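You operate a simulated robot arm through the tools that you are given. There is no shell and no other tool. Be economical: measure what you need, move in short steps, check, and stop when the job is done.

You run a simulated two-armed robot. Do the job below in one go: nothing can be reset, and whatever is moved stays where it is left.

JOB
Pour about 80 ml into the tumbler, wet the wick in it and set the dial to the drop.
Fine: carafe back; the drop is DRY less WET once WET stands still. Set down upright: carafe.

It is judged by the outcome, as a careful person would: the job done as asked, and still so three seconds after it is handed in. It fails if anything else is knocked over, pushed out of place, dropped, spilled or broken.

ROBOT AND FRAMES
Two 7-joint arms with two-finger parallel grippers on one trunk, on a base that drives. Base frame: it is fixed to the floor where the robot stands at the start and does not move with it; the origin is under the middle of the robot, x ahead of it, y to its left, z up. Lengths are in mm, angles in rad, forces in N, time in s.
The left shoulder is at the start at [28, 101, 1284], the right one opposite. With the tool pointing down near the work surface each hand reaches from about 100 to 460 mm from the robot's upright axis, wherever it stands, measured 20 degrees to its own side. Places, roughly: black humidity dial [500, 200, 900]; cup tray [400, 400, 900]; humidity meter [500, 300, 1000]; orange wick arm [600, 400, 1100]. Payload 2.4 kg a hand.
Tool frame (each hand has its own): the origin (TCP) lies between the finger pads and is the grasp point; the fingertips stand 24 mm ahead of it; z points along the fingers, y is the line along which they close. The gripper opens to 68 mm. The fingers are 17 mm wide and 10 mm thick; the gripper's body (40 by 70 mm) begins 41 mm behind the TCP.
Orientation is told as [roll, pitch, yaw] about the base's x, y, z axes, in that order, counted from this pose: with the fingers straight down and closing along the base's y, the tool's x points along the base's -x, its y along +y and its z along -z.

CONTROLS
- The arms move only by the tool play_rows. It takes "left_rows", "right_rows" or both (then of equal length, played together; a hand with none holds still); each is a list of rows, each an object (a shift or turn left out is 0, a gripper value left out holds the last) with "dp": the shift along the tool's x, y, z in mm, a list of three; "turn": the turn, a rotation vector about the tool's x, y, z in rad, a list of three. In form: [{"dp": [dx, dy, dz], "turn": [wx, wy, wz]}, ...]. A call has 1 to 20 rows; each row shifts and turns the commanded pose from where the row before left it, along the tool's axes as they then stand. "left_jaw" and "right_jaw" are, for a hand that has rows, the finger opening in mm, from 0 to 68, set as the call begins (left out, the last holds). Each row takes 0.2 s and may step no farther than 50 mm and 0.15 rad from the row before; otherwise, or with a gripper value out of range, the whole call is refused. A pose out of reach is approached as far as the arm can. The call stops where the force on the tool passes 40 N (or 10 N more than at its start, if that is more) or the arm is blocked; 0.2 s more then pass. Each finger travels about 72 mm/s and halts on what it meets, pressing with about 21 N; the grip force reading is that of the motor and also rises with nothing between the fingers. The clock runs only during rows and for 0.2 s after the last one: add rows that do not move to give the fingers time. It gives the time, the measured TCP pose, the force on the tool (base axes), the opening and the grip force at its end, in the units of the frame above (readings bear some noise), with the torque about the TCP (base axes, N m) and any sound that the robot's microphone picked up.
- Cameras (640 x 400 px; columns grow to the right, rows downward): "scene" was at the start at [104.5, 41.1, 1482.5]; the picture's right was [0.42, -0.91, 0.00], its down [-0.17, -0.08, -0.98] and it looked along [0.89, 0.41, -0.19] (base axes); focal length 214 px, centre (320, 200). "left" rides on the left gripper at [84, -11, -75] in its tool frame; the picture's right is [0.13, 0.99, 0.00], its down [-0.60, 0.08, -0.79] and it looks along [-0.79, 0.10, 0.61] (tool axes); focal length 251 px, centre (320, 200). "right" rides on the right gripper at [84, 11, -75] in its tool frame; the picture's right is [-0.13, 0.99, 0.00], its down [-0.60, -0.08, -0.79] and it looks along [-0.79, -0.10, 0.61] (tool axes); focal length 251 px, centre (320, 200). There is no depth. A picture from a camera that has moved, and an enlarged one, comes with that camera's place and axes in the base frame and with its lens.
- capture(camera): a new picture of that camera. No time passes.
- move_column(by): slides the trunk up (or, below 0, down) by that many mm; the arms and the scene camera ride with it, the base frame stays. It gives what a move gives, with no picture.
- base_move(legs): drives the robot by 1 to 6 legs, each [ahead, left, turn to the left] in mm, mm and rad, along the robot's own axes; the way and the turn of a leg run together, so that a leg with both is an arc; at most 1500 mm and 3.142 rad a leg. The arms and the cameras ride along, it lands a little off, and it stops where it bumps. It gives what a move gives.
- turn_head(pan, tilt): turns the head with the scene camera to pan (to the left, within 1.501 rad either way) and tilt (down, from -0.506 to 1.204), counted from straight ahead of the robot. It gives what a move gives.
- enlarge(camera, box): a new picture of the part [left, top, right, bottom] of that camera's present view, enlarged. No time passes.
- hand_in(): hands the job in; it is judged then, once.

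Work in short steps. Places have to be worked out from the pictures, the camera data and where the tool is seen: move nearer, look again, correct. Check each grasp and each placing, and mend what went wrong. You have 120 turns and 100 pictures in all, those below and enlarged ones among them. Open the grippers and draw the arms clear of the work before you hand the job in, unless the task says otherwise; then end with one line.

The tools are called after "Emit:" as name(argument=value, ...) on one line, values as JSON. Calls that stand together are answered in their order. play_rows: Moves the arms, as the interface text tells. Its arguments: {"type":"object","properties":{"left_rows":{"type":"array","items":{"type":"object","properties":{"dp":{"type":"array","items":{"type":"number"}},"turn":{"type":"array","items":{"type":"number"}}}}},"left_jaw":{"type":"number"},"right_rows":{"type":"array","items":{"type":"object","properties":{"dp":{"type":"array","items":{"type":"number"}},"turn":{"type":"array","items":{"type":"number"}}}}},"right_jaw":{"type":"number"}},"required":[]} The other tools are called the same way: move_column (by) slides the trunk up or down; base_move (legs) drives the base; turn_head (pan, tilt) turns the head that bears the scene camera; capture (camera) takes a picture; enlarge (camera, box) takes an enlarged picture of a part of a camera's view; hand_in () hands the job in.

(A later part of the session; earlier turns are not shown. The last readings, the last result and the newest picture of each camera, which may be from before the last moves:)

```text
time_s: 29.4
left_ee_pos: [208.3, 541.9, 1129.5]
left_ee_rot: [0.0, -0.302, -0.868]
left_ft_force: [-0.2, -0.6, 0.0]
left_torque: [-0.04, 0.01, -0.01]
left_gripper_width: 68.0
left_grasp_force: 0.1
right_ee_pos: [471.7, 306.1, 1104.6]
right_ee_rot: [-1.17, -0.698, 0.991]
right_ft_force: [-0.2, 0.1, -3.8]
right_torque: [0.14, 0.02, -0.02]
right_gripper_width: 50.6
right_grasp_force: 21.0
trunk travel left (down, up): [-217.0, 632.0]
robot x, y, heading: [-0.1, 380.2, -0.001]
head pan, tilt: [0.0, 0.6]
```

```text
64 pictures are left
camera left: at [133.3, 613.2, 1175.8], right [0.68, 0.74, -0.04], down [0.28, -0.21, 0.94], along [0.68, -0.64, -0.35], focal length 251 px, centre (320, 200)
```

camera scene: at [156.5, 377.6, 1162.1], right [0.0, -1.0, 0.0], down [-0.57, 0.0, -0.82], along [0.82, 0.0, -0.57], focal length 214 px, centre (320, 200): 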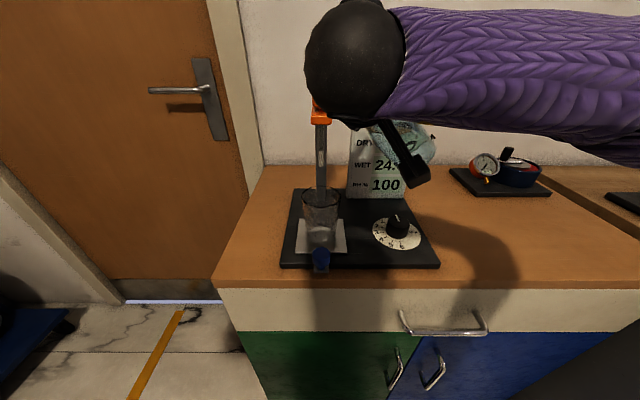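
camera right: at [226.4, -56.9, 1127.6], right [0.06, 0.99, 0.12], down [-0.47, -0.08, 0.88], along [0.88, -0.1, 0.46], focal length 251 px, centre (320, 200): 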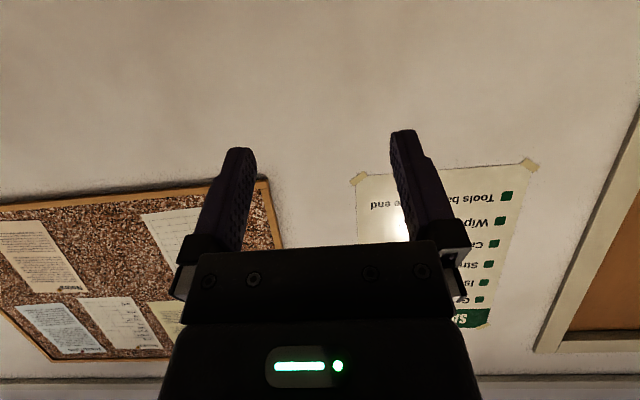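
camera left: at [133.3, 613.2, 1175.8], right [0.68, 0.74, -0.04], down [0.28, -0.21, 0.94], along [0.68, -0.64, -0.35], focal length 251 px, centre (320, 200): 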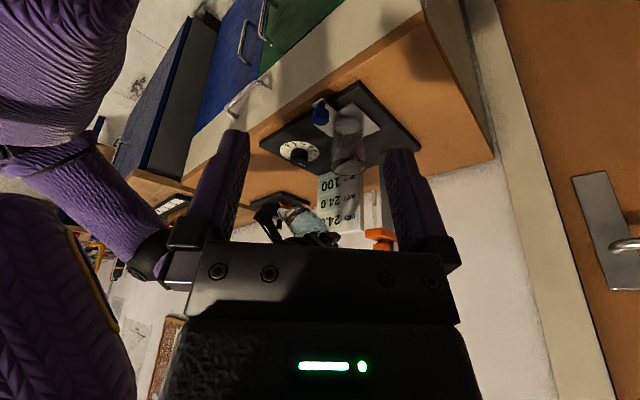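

Good view: carafe and tumbler both show. Static load is steady at ≈3.65 N, so the pour can be weighed. I tilt to 60° and bring the lip over the tumbler at about z 990.

Emit:
play_rows(right_rows=[{"turn": [0.0551, 0, -0.1188]}, {"turn": [0.0551, 0, -0.1188]}, {"dp": [7.2, 25.8, -0.4]}, {"dp": [7.2, 25.8, -0.4]}, {"dp": [7.2, 25.8, -0.4]}, {"dp": [7.2, 25.6, -0.4]}, {}, {}])

Emit:
enlarge(camera="left", box=[230, 80, 430, 250])

Emit:
enlarge(camera="scene", box=[250, 90, 450, 280])

```text
time_s: 31.2
left_ee_pos: [208.2, 541.6, 1129.2]
left_ee_rot: [0.001, -0.302, -0.868]
left_ft_force: [-0.6, 0.3, 0.0]
left_torque: [-0.02, 0.0, -0.03]
left_gripper_width: 67.9
left_grasp_force: 0.1
right_ee_pos: [456.6, 334.5, 1002.8]
right_ee_rot: [-1.331, -0.473, 1.082]
right_ft_force: [0.1, -0.8, -0.2]
right_torque: [0.2, 0.0, 0.04]
right_gripper_width: 50.6
right_grasp_force: 21.5
trunk travel left (down, up): [-217.0, 632.0]
robot x, y, heading: [1.1, 373.8, 0.004]
head pan, tilt: [0.0, 0.6]
```

```text
2.35 times, centred on (330, 165) of left
camera zoom: at [133.3, 613.1, 1176.0], right [0.68, 0.74, -0.04], down [0.28, -0.21, 0.94], along [0.68, -0.64, -0.35], focal length 592 px, centre (296, 282)
```

zoom: 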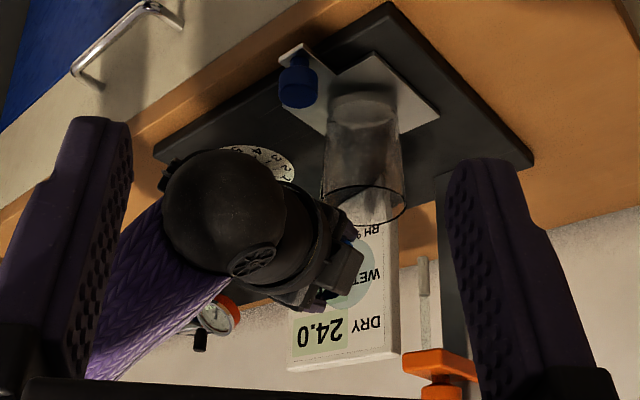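

```text
2.11 times, centred on (350, 185) of scene
camera zoom: at [156.4, 377.6, 1162.2], right [0.0, -1.0, 0.0], down [-0.57, 0.0, -0.82], along [0.82, 0.0, -0.57], focal length 452 px, centre (257, 232)
```

zoom: 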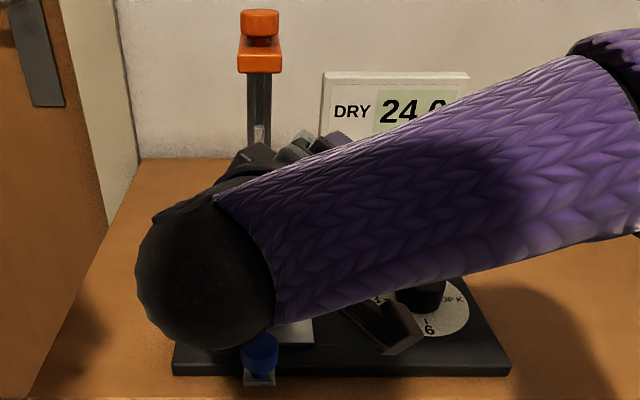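

The vertical force reads oddly low. I hold still and read again.

Emit:
play_rows(right_rows=[{}, {}])

Emit:
enlarge(camera="left", box=[290, 130, 390, 220])

```text
time_s: 31.8
left_ee_pos: [208.4, 542.0, 1129.4]
left_ee_rot: [0.0, -0.3, -0.867]
left_ft_force: [0.0, 0.1, 0.1]
left_torque: [0.03, 0.0, 0.0]
left_gripper_width: 68.3
left_grasp_force: 0.1
right_ee_pos: [457.3, 334.8, 1002.3]
right_ee_rot: [-1.333, -0.473, 1.081]
right_ft_force: [1.2, -1.1, -0.9]
right_torque: [0.21, 0.04, 0.0]
right_gripper_width: 50.9
right_grasp_force: 20.6
trunk travel left (down, up): [-217.0, 632.0]
robot x, y, heading: [0.7, 376.2, 0.003]
head pan, tilt: [0.0, 0.6]
```

```text
4.44 times, centred on (340, 175) of left
camera zoom: at [133.3, 613.1, 1176.0], right [0.68, 0.74, -0.04], down [0.28, -0.21, 0.94], along [0.68, -0.64, -0.35], focal length 1118 px, centre (231, 311)
```

zoom: 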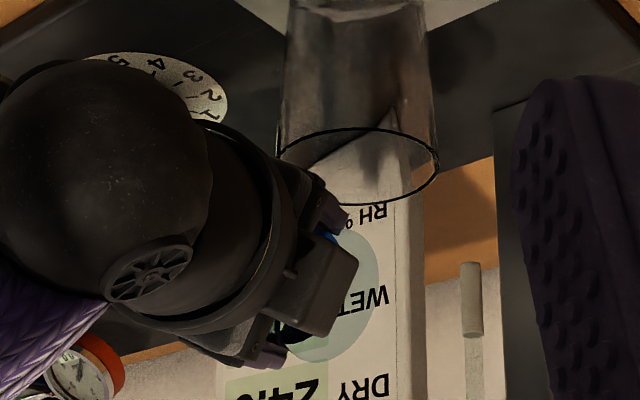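

A contact is carrying weight: the carafe's bottom edge is likely sitting on the dial knob at about (461, 232). I raise 25 mm straight up and read again.

Emit:
play_rows(right_rows=[{"dp": [-5.7, -10.8, -2.6]}, {"dp": [-5.7, -10.8, -2.6]}, {}, {}])

Emit:
enlarge(camera="scene", box=[250, 90, 450, 280])

```text
time_s: 32.8
left_ee_pos: [209.2, 542.0, 1129.4]
left_ee_rot: [0.0, -0.299, -0.867]
left_ft_force: [0.8, -0.1, 0.0]
left_torque: [0.0, 0.05, 0.03]
left_gripper_width: 68.0
left_grasp_force: 0.1
right_ee_pos: [457.9, 335.9, 1027.0]
right_ee_rot: [-1.332, -0.475, 1.081]
right_ft_force: [0.6, 0.1, -3.7]
right_torque: [0.22, 0.0, -0.02]
right_gripper_width: 50.6
right_grasp_force: 20.6
trunk travel left (down, up): [-217.0, 632.0]
robot x, y, heading: [3.8, 377.1, 0.004]
head pan, tilt: [0.0, 0.6]
```

```text
2.11 times, centred on (350, 185) of scene
camera zoom: at [156.5, 377.7, 1162.1], right [0.0, -1.0, 0.0], down [-0.57, 0.0, -0.82], along [0.82, 0.0, -0.57], focal length 452 px, centre (257, 232)
```

zoom: 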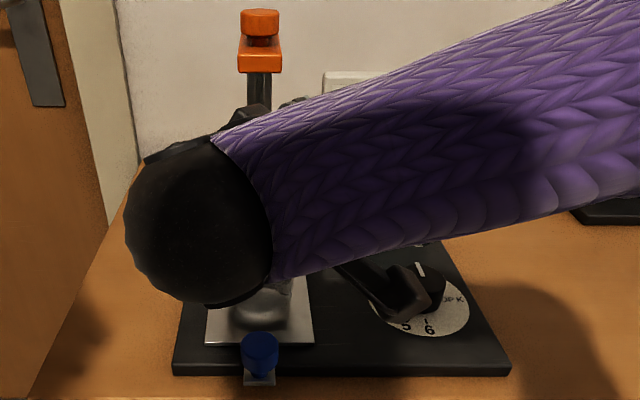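

Load back to 3.7 N, tumbler untouched; lip now about 46 mm above the rim. I tilt to 70° and check the weight.

Emit:
play_rows(right_rows=[{"turn": [0.0368, 0, -0.0794]}, {"turn": [0.0368, 0, -0.0794]}, {}, {}])

Emit:
enlarge(camera="left", box=[270, 90, 390, 240])

```text
time_s: 33.8
left_ee_pos: [208.0, 541.3, 1129.2]
left_ee_rot: [-0.001, -0.301, -0.867]
left_ft_force: [-0.3, 0.3, -0.3]
left_torque: [0.01, -0.01, 0.0]
left_gripper_width: 68.1
left_grasp_force: 0.1
right_ee_pos: [457.1, 335.6, 1026.3]
right_ee_rot: [-1.419, -0.316, 1.113]
right_ft_force: [-0.2, -1.5, -3.7]
right_torque: [0.21, 0.0, 0.01]
right_gripper_width: 50.8
right_grasp_force: 20.9
trunk travel left (down, up): [-217.0, 632.0]
robot x, y, heading: [-5.1, 377.4, 0.003]
head pan, tilt: [0.0, 0.6]
```

```text
2.67 times, centred on (330, 165) of left
camera zoom: at [133.4, 613.1, 1175.9], right [0.68, 0.74, -0.04], down [0.28, -0.21, 0.94], along [0.68, -0.64, -0.35], focal length 670 px, centre (293, 293)
```

zoom: 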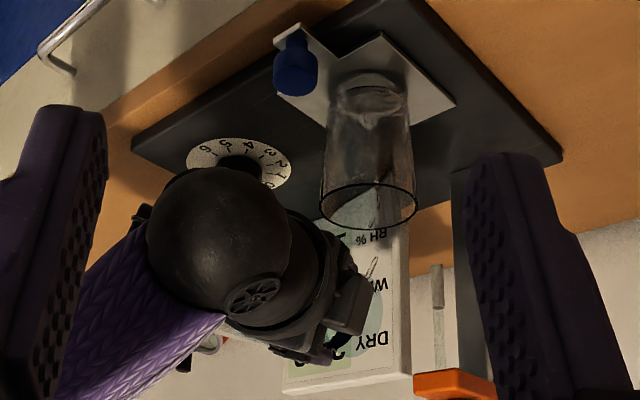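

Water is near the lip, which projects right over the tumbler. I tilt another 3° and wait a moment.

Emit:
play_rows(right_rows=[{"turn": [0.022, 0, -0.0475]}, {}, {}, {}])

Emit:
enlarge(camera="left", box=[270, 90, 390, 240])

```text
time_s: 34.8
left_ee_pos: [208.2, 541.5, 1129.8]
left_ee_rot: [0.0, -0.302, -0.868]
left_ft_force: [1.1, -0.3, -1.1]
left_torque: [0.01, -0.01, 0.03]
left_gripper_width: 67.8
left_grasp_force: 0.1
right_ee_pos: [459.1, 336.4, 1028.6]
right_ee_rot: [-1.443, -0.269, 1.119]
right_ft_force: [-0.4, -0.3, -2.9]
right_torque: [0.22, 0.01, -0.01]
right_gripper_width: 50.8
right_grasp_force: 21.1
trunk travel left (down, up): [-217.0, 632.0]
robot x, y, heading: [0.4, 373.3, 0.001]
head pan, tilt: [0.0, 0.6]
```

```text
2.67 times, centred on (330, 165) of left
camera zoom: at [133.4, 613.2, 1175.9], right [0.68, 0.74, -0.04], down [0.28, -0.21, 0.94], along [0.68, -0.64, -0.35], focal length 670 px, centre (293, 293)
```

zoom: 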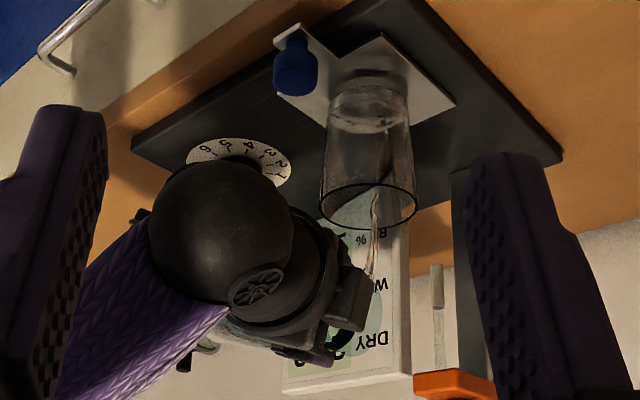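

A stream is landing in the tumbler. I hold this angle briefly and look again.

Emit:
play_rows(right_rows=[{}])

Emit:
enlarge(camera="left", box=[310, 95, 370, 185])

```text
time_s: 35.2
left_ee_pos: [207.9, 540.7, 1130.9]
left_ee_rot: [0.0, -0.301, -0.869]
left_ft_force: [-0.6, 0.2, -0.1]
left_torque: [0.0, -0.01, 0.01]
left_gripper_width: 68.0
left_grasp_force: 0.1
right_ee_pos: [458.3, 334.6, 1027.9]
right_ee_rot: [-1.443, -0.271, 1.122]
right_ft_force: [-0.2, 0.2, -2.2]
right_torque: [0.19, 0.0, -0.01]
right_gripper_width: 50.9
right_grasp_force: 21.2
trunk travel left (down, up): [-217.0, 632.0]
robot x, y, heading: [2.2, 376.7, 0.002]
head pan, tilt: [0.0, 0.6]
```

```text
4.44 times, centred on (340, 140) of left
camera zoom: at [133.4, 613.2, 1175.9], right [0.68, 0.74, -0.04], down [0.28, -0.21, 0.94], along [0.68, -0.64, -0.35], focal length 1118 px, centre (231, 467)
```

zoom: 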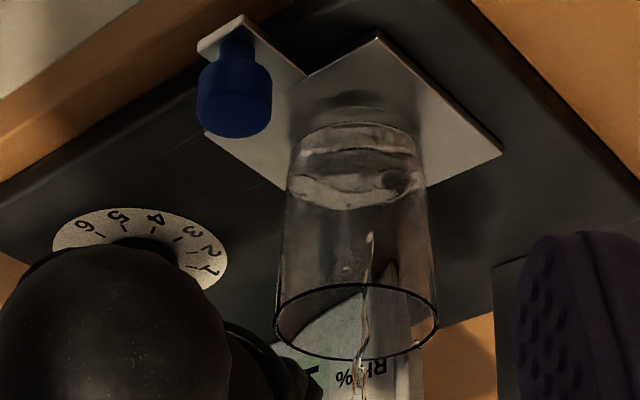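

Surface is near z≈895, roughly 45 ml so far with a thin stream. One more short hold.

Emit:
play_rows(right_rows=[{}])

Emit:
enlarge(camera="left", box=[310, 95, 370, 185])

```text
time_s: 35.6
left_ee_pos: [209.8, 541.4, 1130.0]
left_ee_rot: [-0.001, -0.299, -0.868]
left_ft_force: [-0.7, -0.3, 0.9]
left_torque: [-0.03, 0.0, 0.02]
left_gripper_width: 68.0
left_grasp_force: 0.1
right_ee_pos: [458.4, 335.7, 1027.4]
right_ee_rot: [-1.444, -0.271, 1.12]
right_ft_force: [-0.1, 0.2, -3.8]
right_torque: [0.19, 0.01, -0.01]
right_gripper_width: 50.9
right_grasp_force: 21.3
trunk travel left (down, up): [-217.0, 632.0]
robot x, y, heading: [5.4, 371.9, -0.002]
head pan, tilt: [0.0, 0.6]
```

```text
4.44 times, centred on (340, 140) of left
camera zoom: at [133.4, 613.2, 1175.9], right [0.68, 0.74, -0.04], down [0.28, -0.21, 0.94], along [0.68, -0.64, -0.35], focal length 1118 px, centre (231, 467)
```

zoom: 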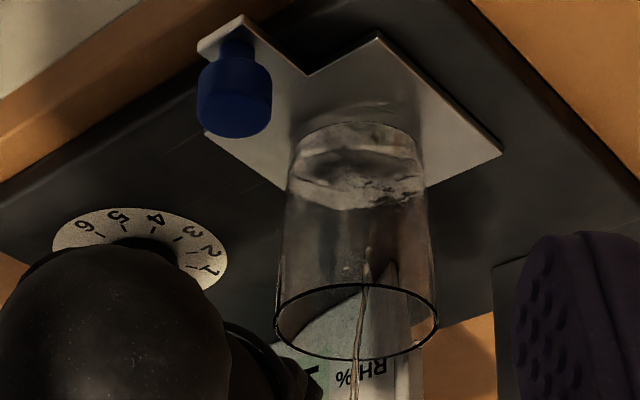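

The stream has thinned and the level is about 50 ml at most. I tilt 2.5° further and hold.

Emit:
play_rows(right_rows=[{"turn": [0.0185, 0, -0.0399]}, {}, {}])

Emit:
enlarge(camera="left", box=[310, 95, 370, 185])

```text
time_s: 36.4
left_ee_pos: [208.2, 541.0, 1129.5]
left_ee_rot: [0.0, -0.299, -0.868]
left_ft_force: [-0.3, -0.7, 0.5]
left_torque: [-0.01, -0.03, -0.01]
left_gripper_width: 67.9
left_grasp_force: 0.0
right_ee_pos: [458.7, 335.2, 1028.0]
right_ee_rot: [-1.462, -0.231, 1.126]
right_ft_force: [1.1, 0.3, -2.9]
right_torque: [0.19, 0.02, -0.01]
right_gripper_width: 50.7
right_grasp_force: 21.0
trunk travel left (down, up): [-217.0, 632.0]
robot x, y, heading: [-0.7, 376.8, 0.0]
head pan, tilt: [0.0, 0.6]
```

```text
4.44 times, centred on (340, 140) of left
camera zoom: at [133.4, 613.2, 1175.9], right [0.68, 0.74, -0.04], down [0.28, -0.21, 0.94], along [0.68, -0.64, -0.35], focal length 1118 px, centre (231, 467)
```

zoom: 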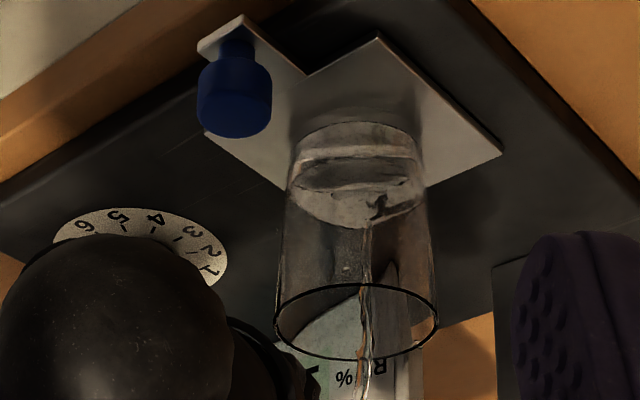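

Level centre is about z≈904, roughly 60–65 ml with the stream running. I give one short row more and then tilt back to stop and weigh.

Emit:
play_rows(right_rows=[{}, {"turn": [-0.0551, 0, 0.1188]}, {"turn": [-0.0551, 0, 0.1188]}, {}, {}, {}])

Emit:
enlarge(camera="left", box=[310, 95, 370, 185])

```text
time_s: 37.8
left_ee_pos: [208.3, 541.8, 1129.7]
left_ee_rot: [0.0, -0.3, -0.867]
left_ft_force: [-0.8, -0.8, 0.1]
left_torque: [0.02, 0.0, 0.01]
left_gripper_width: 67.9
left_grasp_force: 0.0
right_ee_pos: [458.1, 334.7, 1026.9]
right_ee_rot: [-1.337, -0.463, 1.083]
right_ft_force: [-0.1, -0.3, -3.1]
right_torque: [0.18, -0.01, 0.0]
right_gripper_width: 50.8
right_grasp_force: 21.1
trunk travel left (down, up): [-217.0, 632.0]
robot x, y, heading: [-0.2, 379.5, 0.004]
head pan, tilt: [0.0, 0.6]
```

```text
4.44 times, centred on (340, 140) of left
camera zoom: at [133.4, 613.2, 1175.9], right [0.68, 0.74, -0.04], down [0.28, -0.21, 0.94], along [0.68, -0.64, -0.35], focal length 1118 px, centre (231, 467)
```

zoom: 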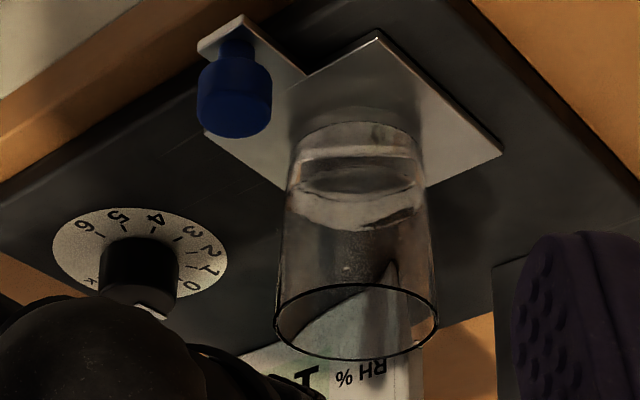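

Pouring has stopped; I take several still readings to weigh what left.

Emit:
play_rows(right_rows=[{}, {}])

Emit:
play_rows(right_rows=[{}, {}])

Emit:
play_rows(right_rows=[{}, {}])

Emit:
play_rows(right_rows=[{}, {}])

Emit:
enlarge(camera="left", box=[318, 110, 358, 170])

```text
time_s: 38.4
left_ee_pos: [208.2, 540.6, 1128.8]
left_ee_rot: [0.0, -0.3, -0.867]
left_ft_force: [0.5, -0.1, 0.8]
left_torque: [-0.02, -0.01, 0.03]
left_gripper_width: 68.3
left_grasp_force: 0.0
right_ee_pos: [458.6, 334.7, 1027.8]
right_ee_rot: [-1.337, -0.464, 1.082]
right_ft_force: [0.4, -1.3, -3.1]
right_torque: [0.18, 0.04, 0.01]
right_gripper_width: 50.9
right_grasp_force: 20.9
trunk travel left (down, up): [-217.0, 632.0]
robot x, y, heading: [-2.9, 374.5, 0.007]
head pan, tilt: [0.0, 0.6]
```

```text
time_s: 39.0
left_ee_pos: [208.5, 541.0, 1130.6]
left_ee_rot: [-0.001, -0.3, -0.868]
left_ft_force: [-0.2, 0.3, 0.7]
left_torque: [-0.01, 0.0, 0.03]
left_gripper_width: 67.8
left_grasp_force: 0.0
right_ee_pos: [459.0, 335.3, 1027.2]
right_ee_rot: [-1.336, -0.464, 1.083]
right_ft_force: [0.1, 0.2, -2.5]
right_torque: [0.2, 0.01, 0.0]
right_gripper_width: 50.6
right_grasp_force: 21.4
trunk travel left (down, up): [-217.0, 632.0]
robot x, y, heading: [0.7, 379.7, 0.001]
head pan, tilt: [0.0, 0.6]
```

```text
time_s: 39.6
left_ee_pos: [207.0, 542.6, 1129.6]
left_ee_rot: [0.0, -0.3, -0.868]
left_ft_force: [-0.2, -0.9, -0.4]
left_torque: [-0.02, -0.03, -0.01]
left_gripper_width: 67.8
left_grasp_force: 0.0
right_ee_pos: [457.9, 336.0, 1027.5]
right_ee_rot: [-1.337, -0.464, 1.083]
right_ft_force: [-0.3, -0.2, -2.8]
right_torque: [0.18, 0.03, -0.01]
right_gripper_width: 51.0
right_grasp_force: 21.2
trunk travel left (down, up): [-217.0, 632.0]
robot x, y, heading: [2.7, 372.6, 0.006]
head pan, tilt: [0.0, 0.6]
```

```text
time_s: 40.2
left_ee_pos: [209.1, 541.4, 1129.7]
left_ee_rot: [0.0, -0.3, -0.866]
left_ft_force: [0.3, 0.8, -0.2]
left_torque: [-0.05, 0.0, -0.02]
left_gripper_width: 68.2
left_grasp_force: 0.0
right_ee_pos: [458.7, 335.4, 1027.0]
right_ee_rot: [-1.336, -0.463, 1.081]
right_ft_force: [-0.6, -0.6, -3.2]
right_torque: [0.2, 0.05, -0.04]
right_gripper_width: 50.8
right_grasp_force: 21.0
trunk travel left (down, up): [-217.0, 632.0]
robot x, y, heading: [1.2, 377.5, 0.008]
head pan, tilt: [0.0, 0.6]
```

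```text
6.67 times, centred on (338, 140) of left
camera zoom: at [133.4, 613.2, 1175.9], right [0.68, 0.74, -0.04], down [0.28, -0.21, 0.94], along [0.68, -0.64, -0.35], focal length 1676 px, centre (200, 600)
```

zoom: 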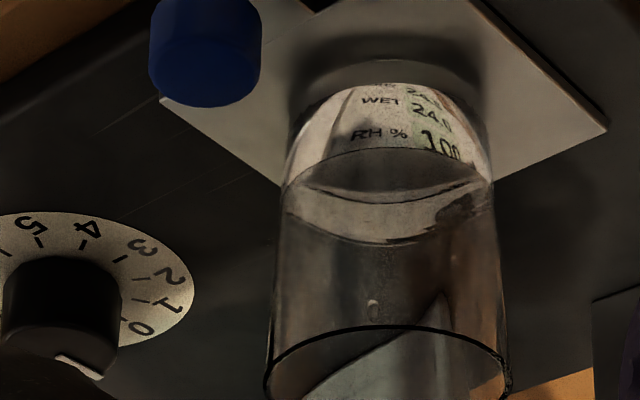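

Weighing says roughly 60–75 ml (noisy); the geometry (surface z≈905 on tray z≈876) says about 50 ml. I add a short pour more and compare the level.

Emit:
play_rows(right_rows=[{"turn": [0.0589, 0, -0.127]}, {"turn": [0.0589, 0, -0.127]}, {}, {}, {"turn": [-0.0589, 0, 0.127]}, {"turn": [-0.0589, 0, 0.127]}, {}, {}, {}, {}])

Emit:
enlarge(camera="left", box=[318, 110, 358, 170])

```text
time_s: 42.4
left_ee_pos: [208.5, 541.0, 1129.2]
left_ee_rot: [-0.002, -0.3, -0.868]
left_ft_force: [0.0, 0.5, -0.1]
left_torque: [-0.04, -0.01, -0.03]
left_gripper_width: 68.0
left_grasp_force: 0.0
right_ee_pos: [456.7, 335.9, 1027.3]
right_ee_rot: [-1.336, -0.464, 1.083]
right_ft_force: [-0.2, 0.3, -2.3]
right_torque: [0.2, 0.0, -0.02]
right_gripper_width: 50.3
right_grasp_force: 21.2
trunk travel left (down, up): [-217.0, 632.0]
robot x, y, heading: [2.8, 377.3, 0.003]
head pan, tilt: [0.0, 0.6]
```

```text
6.67 times, centred on (338, 140) of left
camera zoom: at [133.4, 613.2, 1175.9], right [0.68, 0.74, -0.04], down [0.28, -0.21, 0.94], along [0.68, -0.64, -0.35], focal length 1676 px, centre (200, 600)
```

zoom: 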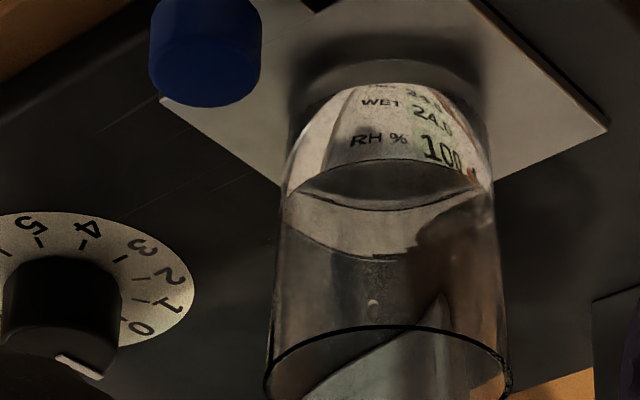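

Level rose a few mm, perhaps 60–70 ml now. To cross-check, I bring the carafe back upright to exactly its earlier pose and compare its water level with the earlier picture.

Emit:
play_rows(right_rows=[{"dp": [-5.7, -27.6, 2.3]}, {"dp": [-5.7, -27.6, 2.3]}, {"dp": [-5.7, -27.6, 2.3]}, {"turn": [-0.0556, 0, 0.1197]}, {"turn": [-0.0556, 0, 0.1197]}, {"turn": [-0.0556, 0, 0.1197]}, {"turn": [-0.0556, 0, 0.1197]}, {"turn": [-0.0556, 0, 0.1197]}, {"turn": [-0.0556, 0, 0.1197]}, {"turn": [-0.0556, 0, 0.1197]}, {"turn": [-0.0556, 0, 0.1197]}, {}, {}, {}, {}])

Emit:
enlarge(camera="scene", box=[270, 90, 430, 280])

```text
time_s: 45.6
left_ee_pos: [208.5, 542.1, 1129.7]
left_ee_rot: [0.0, -0.3, -0.868]
left_ft_force: [0.3, 0.0, -0.8]
left_torque: [-0.01, 0.0, 0.01]
left_gripper_width: 68.0
left_grasp_force: 0.1
right_ee_pos: [471.6, 306.8, 1106.3]
right_ee_rot: [0.004, -1.136, -0.002]
right_ft_force: [0.0, -0.4, -3.1]
right_torque: [0.01, 0.03, -0.01]
right_gripper_width: 50.6
right_grasp_force: 21.7
trunk travel left (down, up): [-217.0, 632.0]
robot x, y, heading: [-3.0, 374.3, 0.004]
head pan, tilt: [0.0, 0.6]
```

```text
2.11 times, centred on (350, 185) of scene
camera zoom: at [156.4, 377.6, 1162.1], right [0.0, -1.0, 0.0], down [-0.57, 0.0, -0.82], along [0.82, 0.0, -0.57], focal length 452 px, centre (257, 232)
```

zoom: 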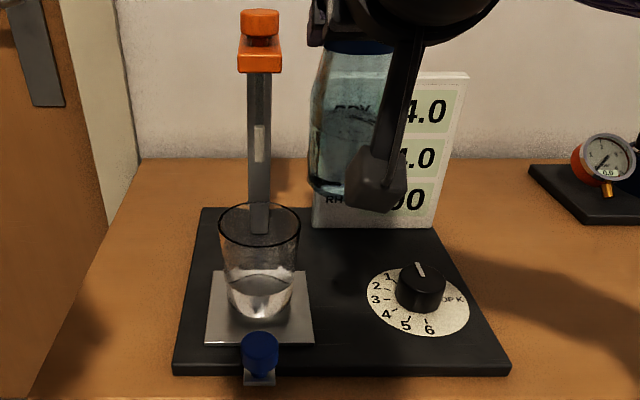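

Now I zoom in on the tumbler and the carafe.

Emit:
enlarge(camera="scene", box=[290, 180, 350, 260])

Emit:
enlarge(camera="scene", box=[335, 95, 405, 190])

```text
5.00 times, centred on (320, 220) of scene
camera zoom: at [156.4, 377.6, 1162.1], right [0.0, -1.0, 0.0], down [-0.57, 0.0, -0.82], along [0.82, 0.0, -0.57], focal length 1072 px, centre (320, 100)
```

zoom: 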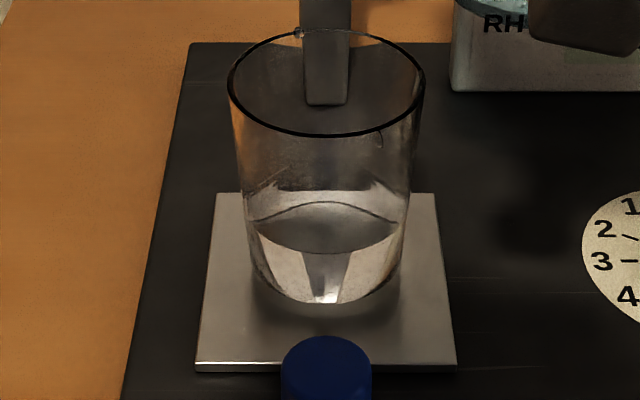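

```text
4.21 times, centred on (370, 142) of scene
camera zoom: at [156.4, 377.6, 1162.1], right [0.0, -1.0, 0.0], down [-0.57, 0.0, -0.82], along [0.82, 0.0, -0.57], focal length 903 px, centre (110, 442)
```

zoom: 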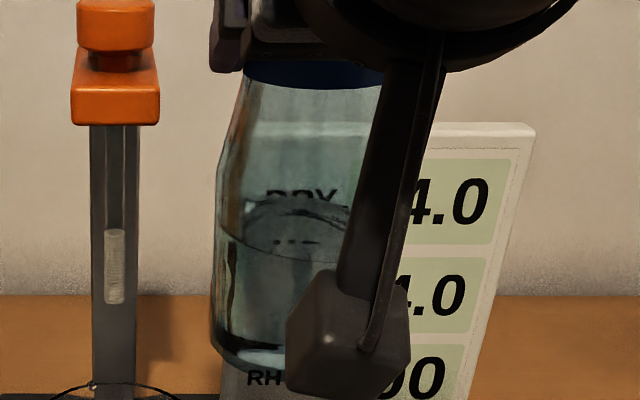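

Cross-checks (carafe level drop ≈ 20 mm, tumbler level, weight) all suggest about 60–65 ml. I go back for one further small pour of about 17 ml.

Emit:
play_rows(right_rows=[{"turn": [0.0556, 0, -0.1197]}, {"turn": [0.0556, 0, -0.1197]}, {"turn": [0.0556, 0, -0.1197]}, {"turn": [0.0556, 0, -0.1197]}, {"turn": [0.0556, 0, -0.1197]}, {"turn": [0.0556, 0, -0.1197]}, {"turn": [0.0556, 0, -0.1197]}, {"turn": [0.0556, 0, -0.1197]}, {"dp": [5.7, 27.6, -2.3]}, {"dp": [5.7, 27.6, -2.3]}, {"dp": [5.7, 27.6, -2.3]}, {}, {}])

Emit:
play_rows(right_rows=[{"turn": [0.0466, 0, -0.1003]}, {"turn": [0.0466, 0, -0.1003]}, {"turn": [0.0466, 0, -0.1003]}, {}, {}, {"turn": [-0.0466, 0, 0.1003]}, {"turn": [-0.0466, 0, 0.1003]}, {"turn": [-0.0466, 0, 0.1003]}, {}, {}, {}])

Emit:
enlarge(camera="left", box=[318, 110, 358, 170])

```text
time_s: 48.4
left_ee_pos: [209.1, 540.9, 1130.1]
left_ee_rot: [0.001, -0.299, -0.866]
left_ft_force: [-0.6, 0.0, -0.5]
left_torque: [0.0, -0.03, -0.01]
left_gripper_width: 68.2
left_grasp_force: 0.0
right_ee_pos: [458.4, 335.1, 1027.6]
right_ee_rot: [-1.337, -0.465, 1.083]
right_ft_force: [0.0, -0.3, -3.5]
right_torque: [0.17, -0.01, 0.0]
right_gripper_width: 50.7
right_grasp_force: 21.3
trunk travel left (down, up): [-217.0, 632.0]
robot x, y, heading: [3.0, 376.5, 0.004]
head pan, tilt: [0.0, 0.6]
```

```text
time_s: 50.8
left_ee_pos: [208.4, 540.9, 1128.9]
left_ee_rot: [0.0, -0.3, -0.868]
left_ft_force: [0.6, -0.2, 0.6]
left_torque: [0.03, 0.02, 0.04]
left_gripper_width: 68.0
left_grasp_force: 0.0
right_ee_pos: [459.1, 335.8, 1027.4]
right_ee_rot: [-1.337, -0.464, 1.081]
right_ft_force: [0.1, 0.5, -2.8]
right_torque: [0.14, 0.01, 0.02]
right_gripper_width: 50.7
right_grasp_force: 21.3
trunk travel left (down, up): [-217.0, 632.0]
robot x, y, heading: [-1.3, 375.4, 0.005]
head pan, tilt: [0.0, 0.6]
```

```text
6.67 times, centred on (338, 140) of left
camera zoom: at [133.4, 613.2, 1175.9], right [0.68, 0.74, -0.04], down [0.28, -0.21, 0.94], along [0.68, -0.64, -0.35], focal length 1676 px, centre (200, 600)
```

zoom: 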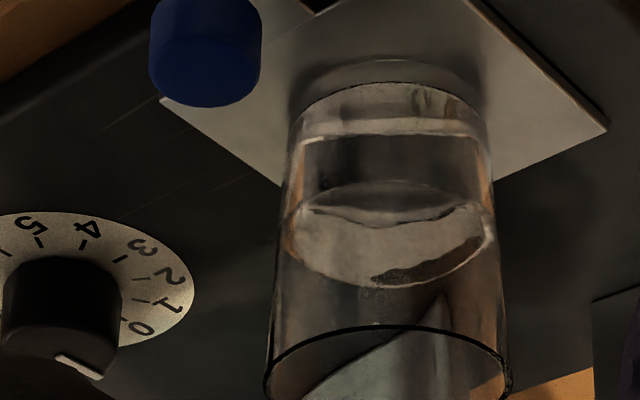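

The level is now ≈22 ml higher: about 80–85 ml. Pour done; I lift away and bring the carafe upright.

Emit:
play_rows(right_rows=[{"dp": [-5.7, -27.6, 2.3]}, {"dp": [-5.7, -27.6, 2.3]}, {"dp": [-5.7, -27.6, 2.3]}, {"turn": [-0.0556, 0, 0.1197]}, {"turn": [-0.0556, 0, 0.1197]}, {"turn": [-0.0556, 0, 0.1197]}, {"turn": [-0.0556, 0, 0.1197]}, {"turn": [-0.0556, 0, 0.1197]}, {"turn": [-0.0556, 0, 0.1197]}, {"turn": [-0.0556, 0, 0.1197]}, {"turn": [-0.0556, 0, 0.1197]}, {}, {}])

Emit:
enlarge(camera="scene", box=[270, 90, 430, 280])

```text
time_s: 53.6
left_ee_pos: [209.1, 540.8, 1129.4]
left_ee_rot: [-0.001, -0.301, -0.868]
left_ft_force: [0.9, -0.2, 1.3]
left_torque: [0.02, 0.0, 0.02]
left_gripper_width: 68.0
left_grasp_force: 0.0
right_ee_pos: [472.0, 305.3, 1105.2]
right_ee_rot: [0.005, -1.135, -0.004]
right_ft_force: [0.6, -0.1, -3.4]
right_torque: [0.0, 0.01, -0.02]
right_gripper_width: 50.4
right_grasp_force: 20.9
trunk travel left (down, up): [-217.0, 632.0]
robot x, y, heading: [0.7, 374.9, 0.002]
head pan, tilt: [0.0, 0.6]
```

```text
2.11 times, centred on (350, 185) of scene
camera zoom: at [156.4, 377.7, 1162.1], right [0.0, -1.0, 0.0], down [-0.57, 0.0, -0.82], along [0.82, 0.0, -0.57], focal length 452 px, centre (257, 232)
```

zoom: 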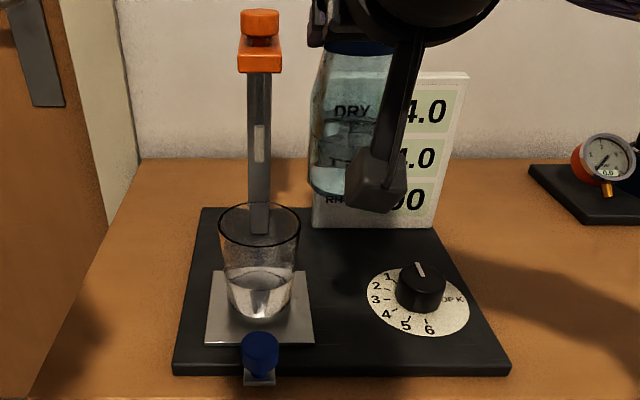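

Fill looks right. I drive back right by 376 mm to the carafe's place.

Emit:
base_move(legs=[[0, -376, 0]])

Emit:
play_rows(right_rows=[{}])

```text
time_s: 55.9
left_ee_pos: [208.9, 175.0, 1129.4]
left_ee_rot: [0.0, -0.3, -0.858]
left_ft_force: [0.1, 0.6, 0.2]
left_torque: [0.03, 0.03, 0.01]
left_gripper_width: 68.0
left_grasp_force: 0.2
right_ee_pos: [476.2, -58.5, 1105.9]
right_ee_rot: [0.003, -1.136, 0.008]
right_ft_force: [-0.8, 0.5, -2.2]
right_torque: [0.01, -0.02, 0.01]
right_gripper_width: 50.6
right_grasp_force: 20.9
trunk travel left (down, up): [-217.0, 632.0]
robot x, y, heading: [5.0, 7.5, 0.008]
head pan, tilt: [0.0, 0.6]
```

```text
time_s: 56.3
left_ee_pos: [208.9, 176.3, 1130.7]
left_ee_rot: [0.001, -0.299, -0.857]
left_ft_force: [0.5, 0.4, 0.8]
left_torque: [-0.01, -0.01, 0.01]
left_gripper_width: 68.2
left_grasp_force: 0.0
right_ee_pos: [475.6, -59.0, 1105.4]
right_ee_rot: [0.004, -1.136, 0.011]
right_ft_force: [0.2, -0.3, -3.2]
right_torque: [-0.03, 0.02, 0.02]
right_gripper_width: 50.4
right_grasp_force: 20.7
trunk travel left (down, up): [-217.0, 632.0]
robot x, y, heading: [2.6, 9.8, 0.011]
head pan, tilt: [0.0, 0.6]
```

At (475.6,-59,1105). I correct sideways to (470,-74) and lower to about 10 mm above the table.

Emit:
play_rows(right_rows=[{"dp": [2.3, -15, -5]}, {"dp": [26.8, 0, 12.4]}, {"dp": [26.8, 0, 12.4]}, {"dp": [26.8, 0, 12.4]}, {"dp": [20, 0, 9.3]}, {"dp": [6, 0, 2.8]}, {}])

Emit:
enlarge(camera="scene", box=[310, 130, 430, 250])

```text
time_s: 57.9
left_ee_pos: [210.4, 175.8, 1129.0]
left_ee_rot: [0.001, -0.302, -0.857]
left_ft_force: [0.2, 0.1, -0.6]
left_torque: [-0.01, 0.01, 0.01]
left_gripper_width: 68.2
left_grasp_force: 0.1
right_ee_pos: [471.3, -73.2, 986.8]
right_ee_rot: [0.004, -1.135, 0.009]
right_ft_force: [0.8, -0.2, -3.3]
right_torque: [-0.02, 0.01, 0.02]
right_gripper_width: 50.3
right_grasp_force: 21.6
trunk travel left (down, up): [-217.0, 632.0]
robot x, y, heading: [7.2, 5.8, 0.014]
head pan, tilt: [0.0, 0.6]
```

```text
3.33 times, centred on (370, 190) of scene
camera zoom: at [159.4, 11.1, 1162.2], right [0.01, -1.0, 0.0], down [-0.57, -0.01, -0.82], along [0.82, 0.01, -0.57], focal length 715 px, centre (153, 233)
```

zoom: 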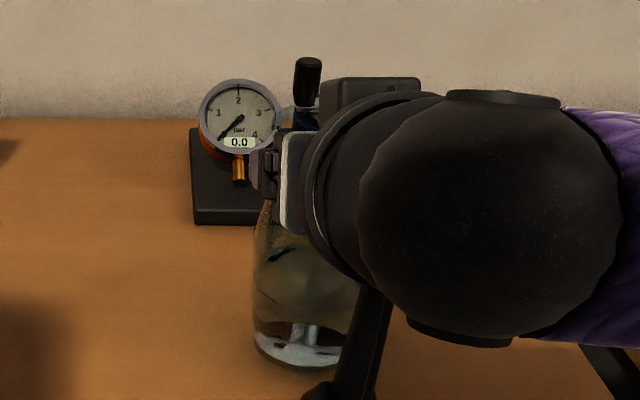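

I lower the last ~11 mm in small steps, watching the force.

Emit:
play_rows(right_rows=[{"dp": [2.7, 0, 1.25]}, {"dp": [2.7, 0, 1.25]}, {"dp": [2.3, 0, 1]}, {}])

Emit:
play_rows(right_rows=[{"dp": [1.3, 0, 0.6]}, {"dp": [0.9, 0, 0.4]}, {}])

```text
time_s: 58.9
left_ee_pos: [209.3, 175.4, 1129.4]
left_ee_rot: [0.0, -0.3, -0.858]
left_ft_force: [-0.1, -0.3, -0.7]
left_torque: [0.0, 0.02, -0.05]
left_gripper_width: 68.1
left_grasp_force: 0.0
right_ee_pos: [470.7, -73.6, 979.6]
right_ee_rot: [0.004, -1.137, 0.008]
right_ft_force: [-0.3, 0.2, -2.7]
right_torque: [-0.04, 0.02, -0.01]
right_gripper_width: 50.5
right_grasp_force: 21.1
trunk travel left (down, up): [-217.0, 632.0]
robot x, y, heading: [2.2, 8.6, 0.01]
head pan, tilt: [0.0, 0.6]
```

```text
time_s: 59.7
left_ee_pos: [209.3, 174.8, 1130.0]
left_ee_rot: [0.0, -0.301, -0.856]
left_ft_force: [-0.9, 0.2, -0.3]
left_torque: [-0.03, -0.01, 0.0]
left_gripper_width: 67.9
left_grasp_force: 0.1
right_ee_pos: [470.9, -72.6, 979.6]
right_ee_rot: [0.004, -1.139, 0.007]
right_ft_force: [1.7, -2.5, 8.9]
right_torque: [0.01, -0.22, -0.02]
right_gripper_width: 50.6
right_grasp_force: 21.0
trunk travel left (down, up): [-217.0, 632.0]
robot x, y, heading: [0.2, 9.9, 0.012]
head pan, tilt: [0.0, 0.6]
```

It's on the table (upward 9 N). I ease off a touch and open the fingers.

Emit:
play_rows(right_rows=[{"dp": [-0.7, 0, -0.3]}, {}])

Emit:
play_rows(right_rows=[{}, {}, {}], right_jaw=68)

Emit:
play_rows(right_rows=[{"dp": [0, 0, -8]}, {"dp": [0, 0, -15]}, {"dp": [0, 0, -30]}, {"dp": [0, 0, -40]}, {"dp": [-20, -40, 0]}, {"dp": [-20, -40, 0]}, {}])

Emit:
capture(camera="scene")

```text
time_s: 60.3
left_ee_pos: [208.8, 174.7, 1130.6]
left_ee_rot: [0.0, -0.302, -0.856]
left_ft_force: [-0.9, -0.2, 0.5]
left_torque: [-0.01, -0.01, 0.03]
left_gripper_width: 67.8
left_grasp_force: 0.0
right_ee_pos: [470.5, -73.1, 978.4]
right_ee_rot: [0.006, -1.139, 0.009]
right_ft_force: [2.4, -2.2, 10.1]
right_torque: [0.12, -0.37, -0.03]
right_gripper_width: 50.6
right_grasp_force: 20.8
trunk travel left (down, up): [-217.0, 632.0]
robot x, y, heading: [4.4, 8.0, 0.012]
head pan, tilt: [0.0, 0.6]
```

```text
time_s: 61.1
left_ee_pos: [209.0, 175.6, 1130.0]
left_ee_rot: [0.001, -0.298, -0.857]
left_ft_force: [-0.2, -0.7, -0.3]
left_torque: [-0.01, -0.03, 0.02]
left_gripper_width: 67.9
left_grasp_force: 0.1
right_ee_pos: [469.1, -73.6, 977.6]
right_ee_rot: [0.005, -1.135, 0.007]
right_ft_force: [0.2, 0.1, 0.2]
right_torque: [-0.03, 0.03, 0.01]
right_gripper_width: 67.8
right_grasp_force: 0.0
trunk travel left (down, up): [-217.0, 632.0]
robot x, y, heading: [3.2, 4.5, 0.011]
head pan, tilt: [0.0, 0.6]
```

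```text
time_s: 62.7
left_ee_pos: [209.3, 176.0, 1128.9]
left_ee_rot: [0.001, -0.3, -0.858]
left_ft_force: [-0.1, -0.4, -0.2]
left_torque: [-0.02, 0.01, 0.02]
left_gripper_width: 67.9
left_grasp_force: 0.1
right_ee_pos: [401.8, -153.2, 1054.7]
right_ee_rot: [0.004, -1.136, 0.01]
right_ft_force: [-0.3, -0.3, -0.2]
right_torque: [0.01, 0.01, 0.02]
right_gripper_width: 68.1
right_grasp_force: 0.0
trunk travel left (down, up): [-217.0, 632.0]
robot x, y, heading: [4.5, 7.7, 0.008]
head pan, tilt: [0.0, 0.6]
```

```text
45 pictures are left
camera scene: at [159.1, 11.0, 1162.2], right [0.01, -1.0, 0.0], down [-0.57, -0.01, -0.82], along [0.82, 0.01, -0.57], focal length 214 px, centre (320, 200)
```

scene: 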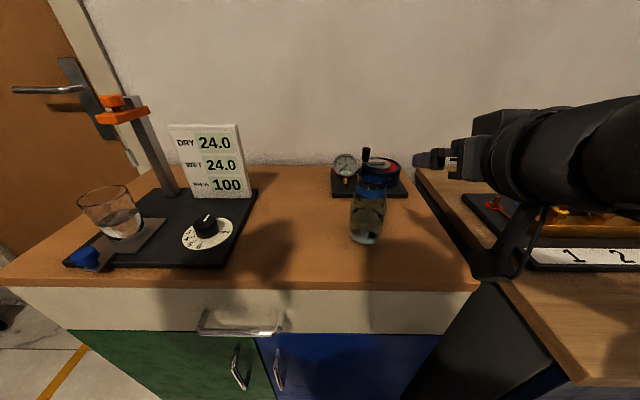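

The carafe stands upright in its place. I fold both hands back (right hand up and back, left hand to straight-down) before driving to the tray.

Emit:
play_rows(right_rows=[{"dp": [0, 0, -30]}, {"dp": [0, 0, -30]}, {"dp": [-20, 10, 0]}, {"dp": [-20, 10, 0]}, {}, {}, {}, {}, {}], left_rows=[{"turn": [0, 0.15, 0]}, {"turn": [0, 0.15, 0]}, {"turn": [0, 0, -0.143]}, {"turn": [0, 0, -0.143]}, {"turn": [0, 0, -0.143]}, {"turn": [0, 0, -0.143]}, {"turn": [0, 0, -0.143]}, {"turn": [0, 0, -0.143]}, {}], left_jaw=68)

Emit:
base_move(legs=[[0, 240, -0.01]])

Emit:
base_move(legs=[[70, 0, 0]])

Emit:
turn_head(pan=0.4, tilt=0.6)

Emit:
capture(camera="scene")

Emit:
capture(camera="left")

```text
time_s: 64.7
left_ee_pos: [210.2, 175.4, 1128.8]
left_ee_rot: [0.0, 0.0, 0.003]
left_ft_force: [-0.7, -0.6, 0.0]
left_torque: [-0.02, 0.01, 0.03]
left_gripper_width: 68.0
left_grasp_force: 0.1
right_ee_pos: [363.5, -134.2, 1115.7]
right_ee_rot: [0.004, -1.138, 0.009]
right_ft_force: [-0.3, -0.3, -0.4]
right_torque: [0.01, 0.01, -0.02]
right_gripper_width: 67.9
right_grasp_force: 0.1
trunk travel left (down, up): [-217.0, 632.0]
robot x, y, heading: [4.2, 9.1, 0.014]
head pan, tilt: [0.0, 0.6]
```

```text
time_s: 66.5
left_ee_pos: [210.9, 411.2, 1130.0]
left_ee_rot: [0.001, 0.0, -0.009]
left_ft_force: [0.2, 0.1, 0.9]
left_torque: [0.02, 0.01, 0.02]
left_gripper_width: 68.1
left_grasp_force: 0.0
right_ee_pos: [360.9, 99.4, 1115.5]
right_ee_rot: [0.005, -1.137, -0.003]
right_ft_force: [-0.5, 0.5, -0.1]
right_torque: [0.01, -0.01, 0.02]
right_gripper_width: 67.8
right_grasp_force: 0.0
trunk travel left (down, up): [-217.0, 632.0]
robot x, y, heading: [4.4, 244.3, 0.004]
head pan, tilt: [0.0, 0.6]
```

```text
time_s: 67.5
left_ee_pos: [281.4, 410.9, 1129.0]
left_ee_rot: [0.001, 0.0, -0.009]
left_ft_force: [-0.2, -0.4, 0.4]
left_torque: [0.01, 0.0, 0.01]
left_gripper_width: 68.0
left_grasp_force: 0.2
right_ee_pos: [432.3, 99.7, 1115.6]
right_ee_rot: [0.003, -1.137, -0.001]
right_ft_force: [0.5, -0.1, 0.1]
right_torque: [0.01, 0.02, -0.02]
right_gripper_width: 67.7
right_grasp_force: 0.0
trunk travel left (down, up): [-217.0, 632.0]
robot x, y, heading: [70.7, 245.6, 0.005]
head pan, tilt: [0.0, 0.6]
```

```text
time_s: 68.4
left_ee_pos: [281.2, 410.1, 1129.5]
left_ee_rot: [-0.001, -0.001, -0.01]
left_ft_force: [0.2, -0.3, 0.6]
left_torque: [-0.04, 0.03, -0.03]
left_gripper_width: 67.8
left_grasp_force: 0.1
right_ee_pos: [432.4, 99.3, 1115.9]
right_ee_rot: [0.004, -1.137, -0.002]
right_ft_force: [-0.4, 0.7, -0.1]
right_torque: [0.02, 0.0, 0.02]
right_gripper_width: 67.8
right_grasp_force: 0.0
trunk travel left (down, up): [-217.0, 632.0]
robot x, y, heading: [76.4, 246.3, 0.002]
head pan, tilt: [0.4, 0.6]
```

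```text
44 pictures are left
camera scene: at [221.3, 281.8, 1162.2], right [0.39, -0.92, 0.0], down [-0.52, -0.22, -0.82], along [0.76, 0.32, -0.57], focal length 214 px, centre (320, 200)
```

scene: 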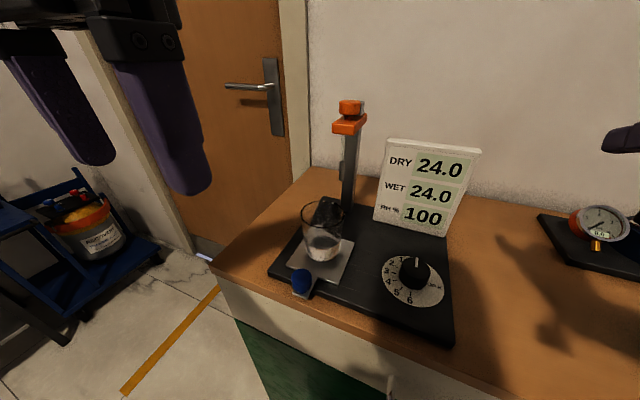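

```text
43 pictures are left
camera left: at [196.1, 401.5, 1204.2], right [-0.12, 0.99, 0.0], down [0.6, 0.07, 0.79], along [0.79, 0.1, -0.61], focal length 251 px, centre (320, 200)
```

left: 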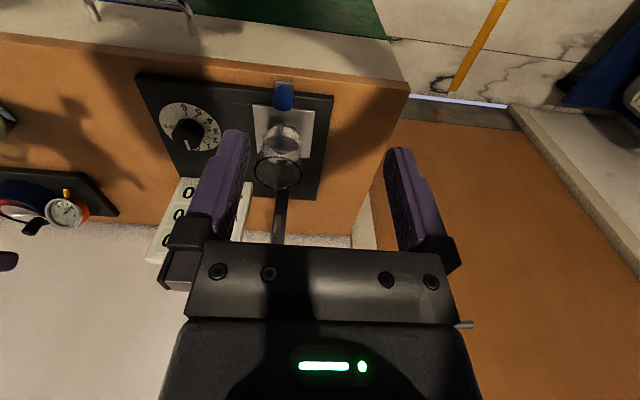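

Knob confirmed ≈ (375, 376, 906). I bring the left hand straight down above it, to z 950.

Emit:
play_rows(left_rows=[{"dp": [-18.8, -6.8, 35.8]}, {"dp": [-18.8, -6.8, 35.8]}, {"dp": [-18.8, -6.8, 35.8]}, {"dp": [-18.8, -6.8, 35.8]}, {"dp": [-18.8, -6.8, 35.8]}, {}])

Emit:
capture(camera="left")

Emit:
enlarge(camera="scene", box=[240, 130, 420, 310])

```text
time_s: 69.8
left_ee_pos: [373.5, 375.9, 951.4]
left_ee_rot: [0.001, -0.001, -0.008]
left_ft_force: [0.0, -0.2, 0.1]
left_torque: [-0.01, -0.05, -0.01]
left_gripper_width: 67.8
left_grasp_force: 0.0
right_ee_pos: [433.2, 98.9, 1116.6]
right_ee_rot: [0.003, -1.137, 0.0]
right_ft_force: [0.0, -0.2, -1.3]
right_torque: [-0.01, 0.0, 0.0]
right_gripper_width: 68.1
right_grasp_force: 0.0
trunk travel left (down, up): [-217.0, 632.0]
robot x, y, heading: [77.5, 246.7, 0.004]
head pan, tilt: [0.4, 0.6]
```

```text
42 pictures are left
camera left: at [289.2, 366.3, 1026.2], right [-0.12, 0.99, 0.0], down [0.6, 0.07, 0.79], along [0.79, 0.1, -0.61], focal length 251 px, centre (320, 200)
```

left: 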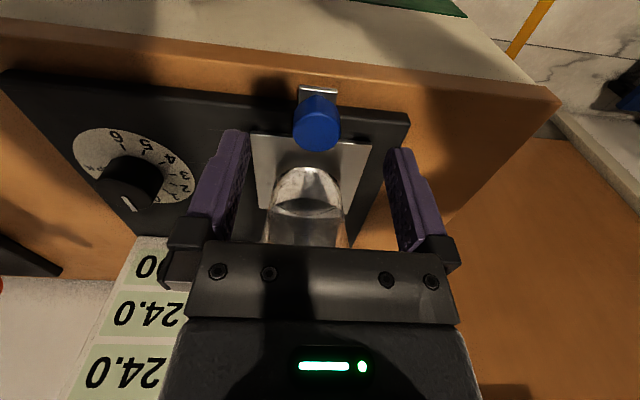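

```text
2.22 times, centred on (330, 220) of scene
camera zoom: at [221.4, 281.8, 1162.2], right [0.39, -0.92, 0.0], down [-0.52, -0.22, -0.82], along [0.76, 0.32, -0.57], focal length 477 px, centre (298, 156)
```

zoom: 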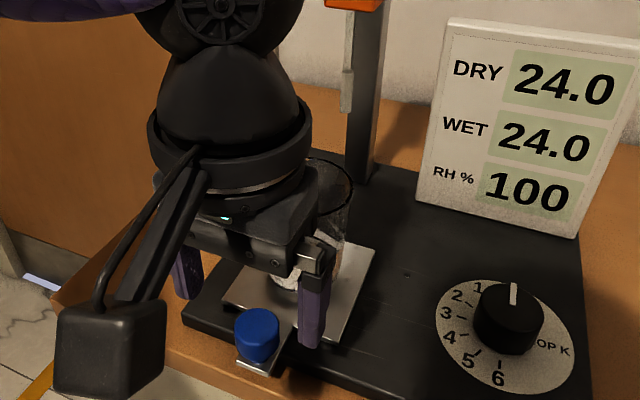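

Aligned. I descend to z≈906, straddling the knob, and close on it.

Emit:
play_rows(left_rows=[{"dp": [0, 0, 20]}, {"dp": [0, 0, 20]}, {"dp": [0, 0, 5]}, {}])

Emit:
play_rows(left_rows=[{}, {}, {}, {}], left_jaw=10)

Emit:
enlarge(camera="scene", box=[240, 130, 420, 310])

```text
time_s: 70.8
left_ee_pos: [371.5, 374.9, 906.0]
left_ee_rot: [-0.002, 0.003, -0.009]
left_ft_force: [0.3, 0.0, -1.0]
left_torque: [0.03, 0.0, -0.02]
left_gripper_width: 67.9
left_grasp_force: 0.0
right_ee_pos: [432.3, 99.8, 1116.2]
right_ee_rot: [0.002, -1.137, -0.002]
right_ft_force: [-0.3, -0.5, -0.7]
right_torque: [0.02, 0.0, -0.01]
right_gripper_width: 67.8
right_grasp_force: 0.0
trunk travel left (down, up): [-217.0, 632.0]
robot x, y, heading: [71.4, 246.1, 0.009]
head pan, tilt: [0.4, 0.6]
```

```text
time_s: 71.8
left_ee_pos: [373.3, 375.4, 905.1]
left_ee_rot: [0.001, -0.001, -0.01]
left_ft_force: [-0.5, -7.3, -4.0]
left_torque: [-0.18, -0.03, -0.05]
left_gripper_width: 27.4
left_grasp_force: 41.7
right_ee_pos: [432.1, 99.1, 1115.8]
right_ee_rot: [0.005, -1.136, -0.003]
right_ft_force: [0.2, 0.6, 0.4]
right_torque: [-0.01, -0.01, -0.02]
right_gripper_width: 68.0
right_grasp_force: 0.1
trunk travel left (down, up): [-217.0, 632.0]
robot x, y, heading: [73.0, 246.0, -0.001]
head pan, tilt: [0.4, 0.6]
```

```text
2.22 times, centred on (330, 220) of scene
camera zoom: at [221.5, 280.9, 1162.1], right [0.39, -0.92, 0.0], down [-0.52, -0.22, -0.82], along [0.76, 0.32, -0.57], focal length 477 px, centre (298, 156)
```

zoom: 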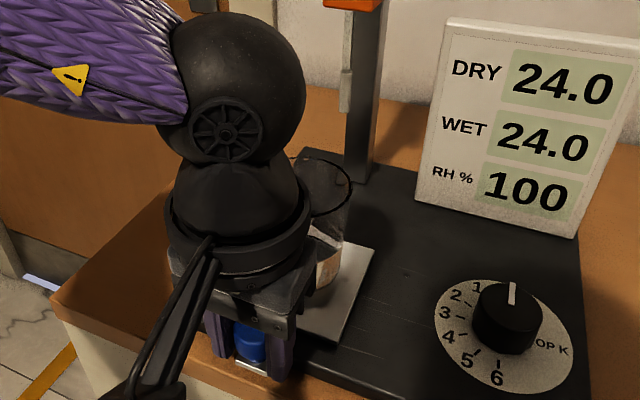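

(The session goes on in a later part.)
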